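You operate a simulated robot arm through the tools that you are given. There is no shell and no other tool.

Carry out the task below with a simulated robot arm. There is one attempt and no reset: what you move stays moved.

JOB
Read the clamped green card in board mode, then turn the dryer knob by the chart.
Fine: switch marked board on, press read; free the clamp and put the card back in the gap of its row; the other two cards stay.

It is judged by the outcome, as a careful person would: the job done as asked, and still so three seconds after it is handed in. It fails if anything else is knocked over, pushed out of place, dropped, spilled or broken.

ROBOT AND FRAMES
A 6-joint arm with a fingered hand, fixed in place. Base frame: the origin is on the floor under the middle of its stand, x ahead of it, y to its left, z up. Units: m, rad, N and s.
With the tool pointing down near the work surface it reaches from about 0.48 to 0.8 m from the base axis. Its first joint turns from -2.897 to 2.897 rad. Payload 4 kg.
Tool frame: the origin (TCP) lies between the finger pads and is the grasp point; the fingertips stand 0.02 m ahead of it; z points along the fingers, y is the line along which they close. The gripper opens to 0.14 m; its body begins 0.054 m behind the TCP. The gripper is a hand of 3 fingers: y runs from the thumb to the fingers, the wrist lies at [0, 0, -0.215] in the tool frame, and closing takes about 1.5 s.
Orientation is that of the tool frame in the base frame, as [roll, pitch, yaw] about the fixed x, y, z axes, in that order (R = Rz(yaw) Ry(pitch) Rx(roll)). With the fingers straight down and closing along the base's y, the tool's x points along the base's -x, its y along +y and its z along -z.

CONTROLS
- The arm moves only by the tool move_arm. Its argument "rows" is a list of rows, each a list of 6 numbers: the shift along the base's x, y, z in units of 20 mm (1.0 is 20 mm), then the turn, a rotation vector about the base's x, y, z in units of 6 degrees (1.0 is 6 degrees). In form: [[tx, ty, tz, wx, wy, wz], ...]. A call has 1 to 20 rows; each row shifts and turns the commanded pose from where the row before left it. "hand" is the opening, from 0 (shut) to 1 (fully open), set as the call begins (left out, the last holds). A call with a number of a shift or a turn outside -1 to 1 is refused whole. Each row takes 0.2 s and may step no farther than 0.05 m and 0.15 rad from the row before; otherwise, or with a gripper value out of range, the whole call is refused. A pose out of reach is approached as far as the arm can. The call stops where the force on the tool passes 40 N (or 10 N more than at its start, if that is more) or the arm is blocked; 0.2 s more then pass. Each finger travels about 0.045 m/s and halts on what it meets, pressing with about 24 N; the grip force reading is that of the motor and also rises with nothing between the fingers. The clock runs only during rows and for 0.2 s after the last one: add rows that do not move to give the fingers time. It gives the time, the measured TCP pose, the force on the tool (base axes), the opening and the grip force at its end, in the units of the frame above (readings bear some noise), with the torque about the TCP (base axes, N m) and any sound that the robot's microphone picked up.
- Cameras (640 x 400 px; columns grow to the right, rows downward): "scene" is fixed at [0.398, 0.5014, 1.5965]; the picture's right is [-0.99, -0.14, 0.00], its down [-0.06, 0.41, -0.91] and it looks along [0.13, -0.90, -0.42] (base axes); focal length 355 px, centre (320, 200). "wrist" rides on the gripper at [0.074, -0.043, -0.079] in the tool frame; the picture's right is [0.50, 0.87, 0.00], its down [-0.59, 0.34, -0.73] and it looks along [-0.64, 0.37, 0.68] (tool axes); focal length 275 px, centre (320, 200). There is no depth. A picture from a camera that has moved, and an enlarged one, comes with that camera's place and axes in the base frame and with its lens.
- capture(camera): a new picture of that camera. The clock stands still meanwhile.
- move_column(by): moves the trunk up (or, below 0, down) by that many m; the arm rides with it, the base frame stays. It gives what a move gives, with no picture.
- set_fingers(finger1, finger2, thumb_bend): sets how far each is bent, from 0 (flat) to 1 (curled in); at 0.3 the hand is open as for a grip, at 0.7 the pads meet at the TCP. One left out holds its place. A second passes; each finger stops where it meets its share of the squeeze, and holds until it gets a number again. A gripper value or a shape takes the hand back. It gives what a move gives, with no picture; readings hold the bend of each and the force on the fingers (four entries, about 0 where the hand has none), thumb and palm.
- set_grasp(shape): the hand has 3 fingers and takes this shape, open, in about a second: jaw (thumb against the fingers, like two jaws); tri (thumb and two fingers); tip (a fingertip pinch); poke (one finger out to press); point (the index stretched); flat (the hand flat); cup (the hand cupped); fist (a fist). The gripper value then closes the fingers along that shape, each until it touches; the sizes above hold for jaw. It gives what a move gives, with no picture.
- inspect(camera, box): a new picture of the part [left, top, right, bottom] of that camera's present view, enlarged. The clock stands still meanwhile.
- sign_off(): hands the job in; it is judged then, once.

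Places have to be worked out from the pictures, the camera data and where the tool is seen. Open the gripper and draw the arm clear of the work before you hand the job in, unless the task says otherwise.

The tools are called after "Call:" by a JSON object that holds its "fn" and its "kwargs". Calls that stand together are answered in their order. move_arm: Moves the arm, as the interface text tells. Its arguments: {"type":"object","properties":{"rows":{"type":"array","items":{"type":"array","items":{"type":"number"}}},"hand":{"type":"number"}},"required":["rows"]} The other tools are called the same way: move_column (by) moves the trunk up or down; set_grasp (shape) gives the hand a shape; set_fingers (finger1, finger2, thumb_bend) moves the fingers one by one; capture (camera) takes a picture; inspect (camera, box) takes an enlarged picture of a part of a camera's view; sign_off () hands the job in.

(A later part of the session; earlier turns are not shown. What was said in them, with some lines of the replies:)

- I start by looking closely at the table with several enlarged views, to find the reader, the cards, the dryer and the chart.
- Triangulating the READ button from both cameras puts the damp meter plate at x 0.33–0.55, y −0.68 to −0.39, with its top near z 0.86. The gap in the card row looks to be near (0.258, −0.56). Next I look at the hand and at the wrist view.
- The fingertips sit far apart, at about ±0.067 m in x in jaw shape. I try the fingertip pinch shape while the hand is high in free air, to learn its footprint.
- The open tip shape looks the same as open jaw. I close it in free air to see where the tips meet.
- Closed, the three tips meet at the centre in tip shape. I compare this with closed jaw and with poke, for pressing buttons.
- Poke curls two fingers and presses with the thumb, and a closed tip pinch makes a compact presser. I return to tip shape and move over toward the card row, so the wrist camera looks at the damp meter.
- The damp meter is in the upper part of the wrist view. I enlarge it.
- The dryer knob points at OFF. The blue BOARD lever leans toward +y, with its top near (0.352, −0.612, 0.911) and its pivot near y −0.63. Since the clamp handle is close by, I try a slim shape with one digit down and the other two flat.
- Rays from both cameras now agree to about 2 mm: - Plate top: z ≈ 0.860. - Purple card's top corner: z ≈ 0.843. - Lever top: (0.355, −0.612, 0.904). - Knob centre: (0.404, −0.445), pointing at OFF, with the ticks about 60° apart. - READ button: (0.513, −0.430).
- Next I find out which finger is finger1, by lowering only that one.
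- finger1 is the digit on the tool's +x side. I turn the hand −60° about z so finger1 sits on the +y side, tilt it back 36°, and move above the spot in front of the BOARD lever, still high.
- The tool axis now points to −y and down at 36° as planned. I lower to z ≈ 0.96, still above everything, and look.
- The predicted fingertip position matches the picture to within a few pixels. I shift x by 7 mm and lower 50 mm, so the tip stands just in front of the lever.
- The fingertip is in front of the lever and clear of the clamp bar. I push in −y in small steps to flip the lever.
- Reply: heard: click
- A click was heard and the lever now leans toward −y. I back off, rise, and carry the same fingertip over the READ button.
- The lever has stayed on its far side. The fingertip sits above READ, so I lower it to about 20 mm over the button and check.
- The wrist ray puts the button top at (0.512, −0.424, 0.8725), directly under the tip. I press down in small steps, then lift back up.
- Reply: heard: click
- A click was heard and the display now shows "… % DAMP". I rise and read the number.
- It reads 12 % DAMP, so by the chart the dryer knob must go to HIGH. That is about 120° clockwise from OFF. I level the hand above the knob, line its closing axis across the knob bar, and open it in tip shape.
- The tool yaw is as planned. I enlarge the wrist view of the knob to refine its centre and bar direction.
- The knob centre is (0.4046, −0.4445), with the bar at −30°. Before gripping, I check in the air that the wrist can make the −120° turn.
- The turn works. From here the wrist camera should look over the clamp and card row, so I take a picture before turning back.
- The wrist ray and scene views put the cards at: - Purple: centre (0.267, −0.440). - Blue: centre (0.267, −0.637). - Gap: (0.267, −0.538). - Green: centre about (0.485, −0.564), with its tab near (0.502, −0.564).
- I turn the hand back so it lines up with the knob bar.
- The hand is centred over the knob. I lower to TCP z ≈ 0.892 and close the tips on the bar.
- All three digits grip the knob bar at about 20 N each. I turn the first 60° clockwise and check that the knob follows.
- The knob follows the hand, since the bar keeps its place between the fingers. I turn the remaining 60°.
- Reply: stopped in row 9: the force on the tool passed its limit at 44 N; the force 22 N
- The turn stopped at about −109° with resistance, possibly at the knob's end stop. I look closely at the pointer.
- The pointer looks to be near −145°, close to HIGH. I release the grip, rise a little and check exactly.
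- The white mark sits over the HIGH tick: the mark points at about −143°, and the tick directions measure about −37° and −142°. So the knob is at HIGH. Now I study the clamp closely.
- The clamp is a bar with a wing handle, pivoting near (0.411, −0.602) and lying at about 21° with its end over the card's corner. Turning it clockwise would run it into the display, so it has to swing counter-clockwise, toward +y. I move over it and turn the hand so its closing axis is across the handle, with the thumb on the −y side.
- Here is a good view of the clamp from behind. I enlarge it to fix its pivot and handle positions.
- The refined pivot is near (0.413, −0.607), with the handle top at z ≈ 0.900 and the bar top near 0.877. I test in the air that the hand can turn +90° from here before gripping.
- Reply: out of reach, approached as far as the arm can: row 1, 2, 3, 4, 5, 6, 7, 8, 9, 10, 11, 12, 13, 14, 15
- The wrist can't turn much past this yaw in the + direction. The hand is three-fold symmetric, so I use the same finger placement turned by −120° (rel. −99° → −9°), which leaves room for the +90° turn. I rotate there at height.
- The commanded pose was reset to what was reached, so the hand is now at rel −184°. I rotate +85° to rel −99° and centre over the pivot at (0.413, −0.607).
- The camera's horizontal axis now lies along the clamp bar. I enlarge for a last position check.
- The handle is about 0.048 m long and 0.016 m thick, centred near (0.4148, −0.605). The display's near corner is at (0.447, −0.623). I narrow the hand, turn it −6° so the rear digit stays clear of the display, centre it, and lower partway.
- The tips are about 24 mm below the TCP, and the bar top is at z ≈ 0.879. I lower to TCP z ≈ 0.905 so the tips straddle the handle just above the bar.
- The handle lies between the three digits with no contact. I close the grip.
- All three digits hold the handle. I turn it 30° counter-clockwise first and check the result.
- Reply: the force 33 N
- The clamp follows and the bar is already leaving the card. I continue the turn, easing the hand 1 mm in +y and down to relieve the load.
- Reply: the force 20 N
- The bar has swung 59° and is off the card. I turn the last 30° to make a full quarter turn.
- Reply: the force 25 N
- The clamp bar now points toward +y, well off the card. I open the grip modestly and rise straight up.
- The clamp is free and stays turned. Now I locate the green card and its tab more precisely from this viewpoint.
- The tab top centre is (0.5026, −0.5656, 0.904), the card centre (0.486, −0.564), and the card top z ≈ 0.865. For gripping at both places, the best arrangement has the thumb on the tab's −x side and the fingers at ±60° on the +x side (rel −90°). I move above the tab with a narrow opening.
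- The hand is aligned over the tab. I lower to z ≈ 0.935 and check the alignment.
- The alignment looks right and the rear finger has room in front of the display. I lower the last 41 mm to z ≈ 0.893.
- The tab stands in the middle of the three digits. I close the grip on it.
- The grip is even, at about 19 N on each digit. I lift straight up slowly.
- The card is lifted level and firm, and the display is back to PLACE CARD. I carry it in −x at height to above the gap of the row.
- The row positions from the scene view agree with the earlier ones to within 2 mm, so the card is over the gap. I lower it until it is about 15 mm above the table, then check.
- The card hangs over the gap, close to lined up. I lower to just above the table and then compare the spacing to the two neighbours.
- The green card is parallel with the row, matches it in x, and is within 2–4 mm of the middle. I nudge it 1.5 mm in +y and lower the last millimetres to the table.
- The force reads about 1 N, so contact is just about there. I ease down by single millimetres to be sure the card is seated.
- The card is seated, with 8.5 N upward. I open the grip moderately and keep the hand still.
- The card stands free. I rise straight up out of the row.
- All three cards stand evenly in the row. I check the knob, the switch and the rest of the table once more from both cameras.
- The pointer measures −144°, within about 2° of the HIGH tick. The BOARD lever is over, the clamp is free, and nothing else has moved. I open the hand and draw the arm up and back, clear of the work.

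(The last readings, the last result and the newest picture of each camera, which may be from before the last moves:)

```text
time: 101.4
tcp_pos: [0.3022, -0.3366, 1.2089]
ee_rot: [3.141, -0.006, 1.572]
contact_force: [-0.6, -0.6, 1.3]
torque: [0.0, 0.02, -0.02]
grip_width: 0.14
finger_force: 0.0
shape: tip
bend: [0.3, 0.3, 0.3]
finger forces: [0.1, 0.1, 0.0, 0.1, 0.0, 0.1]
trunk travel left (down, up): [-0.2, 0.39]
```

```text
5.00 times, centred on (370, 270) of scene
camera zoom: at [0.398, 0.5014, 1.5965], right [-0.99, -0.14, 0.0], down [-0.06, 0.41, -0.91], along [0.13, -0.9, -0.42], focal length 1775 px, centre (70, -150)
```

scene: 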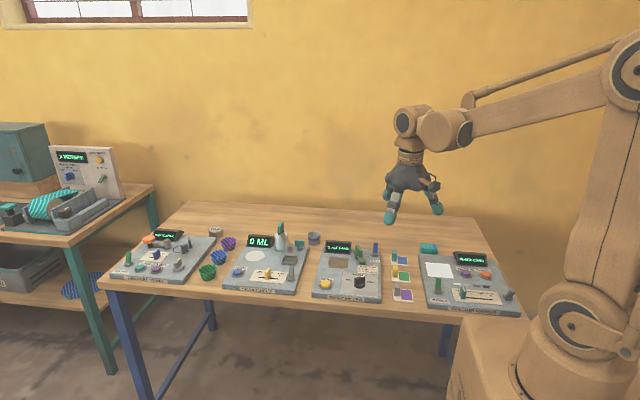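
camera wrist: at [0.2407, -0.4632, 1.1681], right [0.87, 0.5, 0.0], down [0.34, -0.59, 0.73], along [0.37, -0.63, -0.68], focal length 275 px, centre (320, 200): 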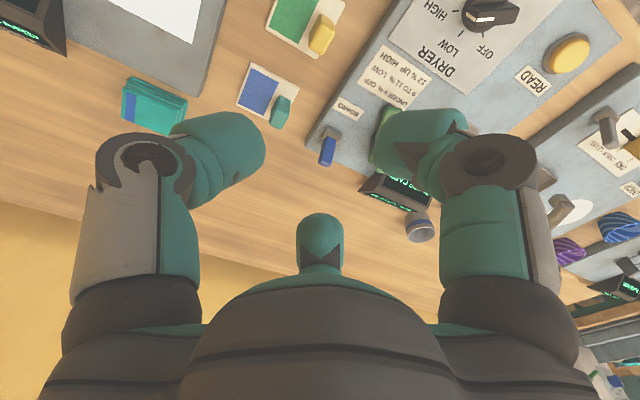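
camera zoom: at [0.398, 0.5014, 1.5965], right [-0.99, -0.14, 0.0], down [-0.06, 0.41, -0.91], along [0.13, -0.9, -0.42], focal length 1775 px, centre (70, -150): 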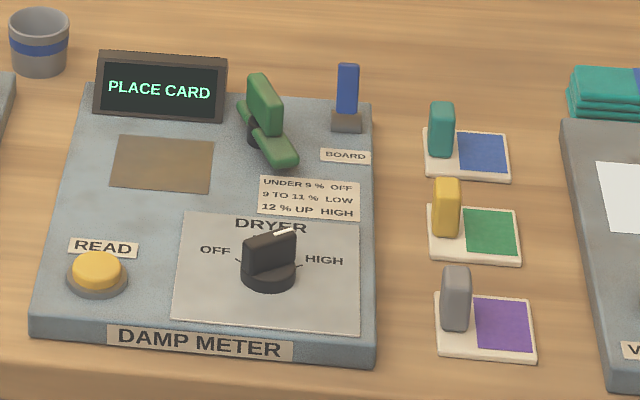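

Everything is in place. As a last check on which lever direction means on, I compare the BOARD lever with the other machines' mode switches.

Call:
{"fn": "inspect", "kwargs": {"camera": "scene", "box": [115, 230, 175, 280]}}

Call:
{"fn": "inspect", "kwargs": {"camera": "scene", "box": [420, 260, 480, 310]}}

Call:
{"fn": "inspect", "kwargs": {"camera": "scene", "box": [50, 140, 125, 200]}}

```text
8.00 times, centred on (145, 255) of scene
camera zoom: at [0.398, 0.5014, 1.5965], right [-0.99, -0.14, 0.0], down [-0.06, 0.41, -0.91], along [0.13, -0.9, -0.42], focal length 2840 px, centre (1720, -240)
```

zoom: 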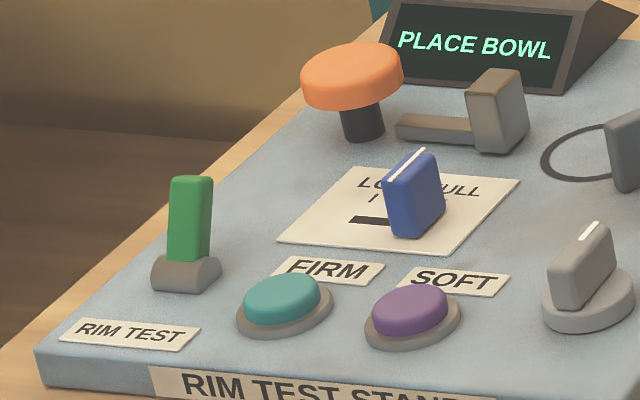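

```text
8.00 times, centred on (450, 285) of scene
camera zoom: at [0.398, 0.5014, 1.5965], right [-0.99, -0.14, 0.0], down [-0.06, 0.41, -0.91], along [0.13, -0.9, -0.42], focal length 2840 px, centre (-720, -480)
```

zoom: 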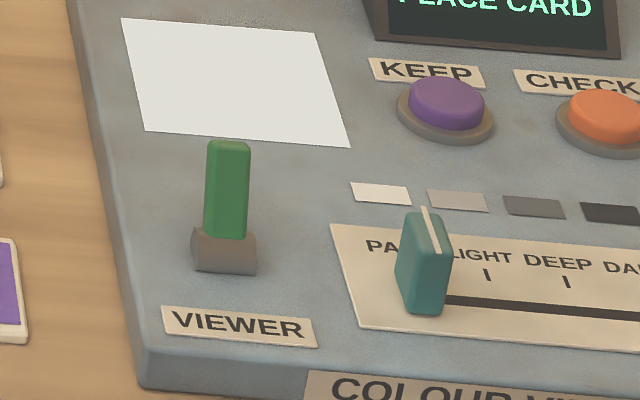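

```text
6.67 times, centred on (88, 170) of scene
camera zoom: at [0.398, 0.5014, 1.5965], right [-0.99, -0.14, 0.0], down [-0.06, 0.41, -0.91], along [0.13, -0.9, -0.42], focal length 2366 px, centre (1870, 400)
```

zoom: 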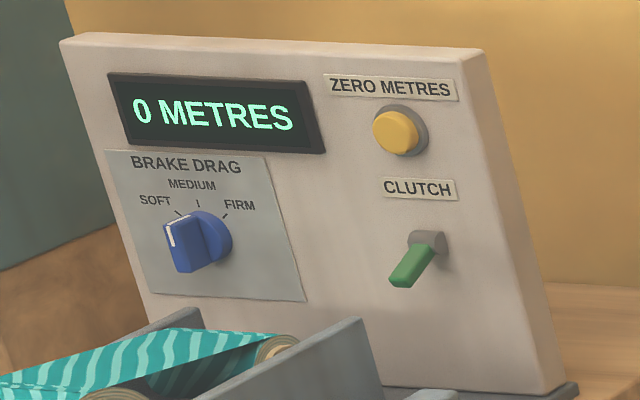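

The VIEWER and RIM TEST switches on the other running machines also lean away from the front, as BOARD now does. Its first position was toward the front, so away reads as on. The hand is open and the arm is clear, so I hand the job in.

Call:
{"fn": "sign_off", "kwargs": {}}

```text
The job is handed in.
```

The damp meter read 12 % for the green card in board mode, so I turned the dryer knob to HIGH by the chart.

- **Reading:** I switched BOARD on, heard a click, and pressed READ. The switch has no on/off mark. I took "away from the front" as on because the switches on the other running machines lean that way.
- **Dryer knob:** It points within about 2° of the HIGH tick.
- **Clamp:** It is turned about a quarter turn off the card and stayed there.
- **Green card:** It is back in the gap between the blue and purple cards, in line with them and within a few millimetres of the middle. The blue and purple cards stayed where they were.

I saw nothing else on the table knocked or moved. The hand was open and the arm drawn clear when I handed the job in.
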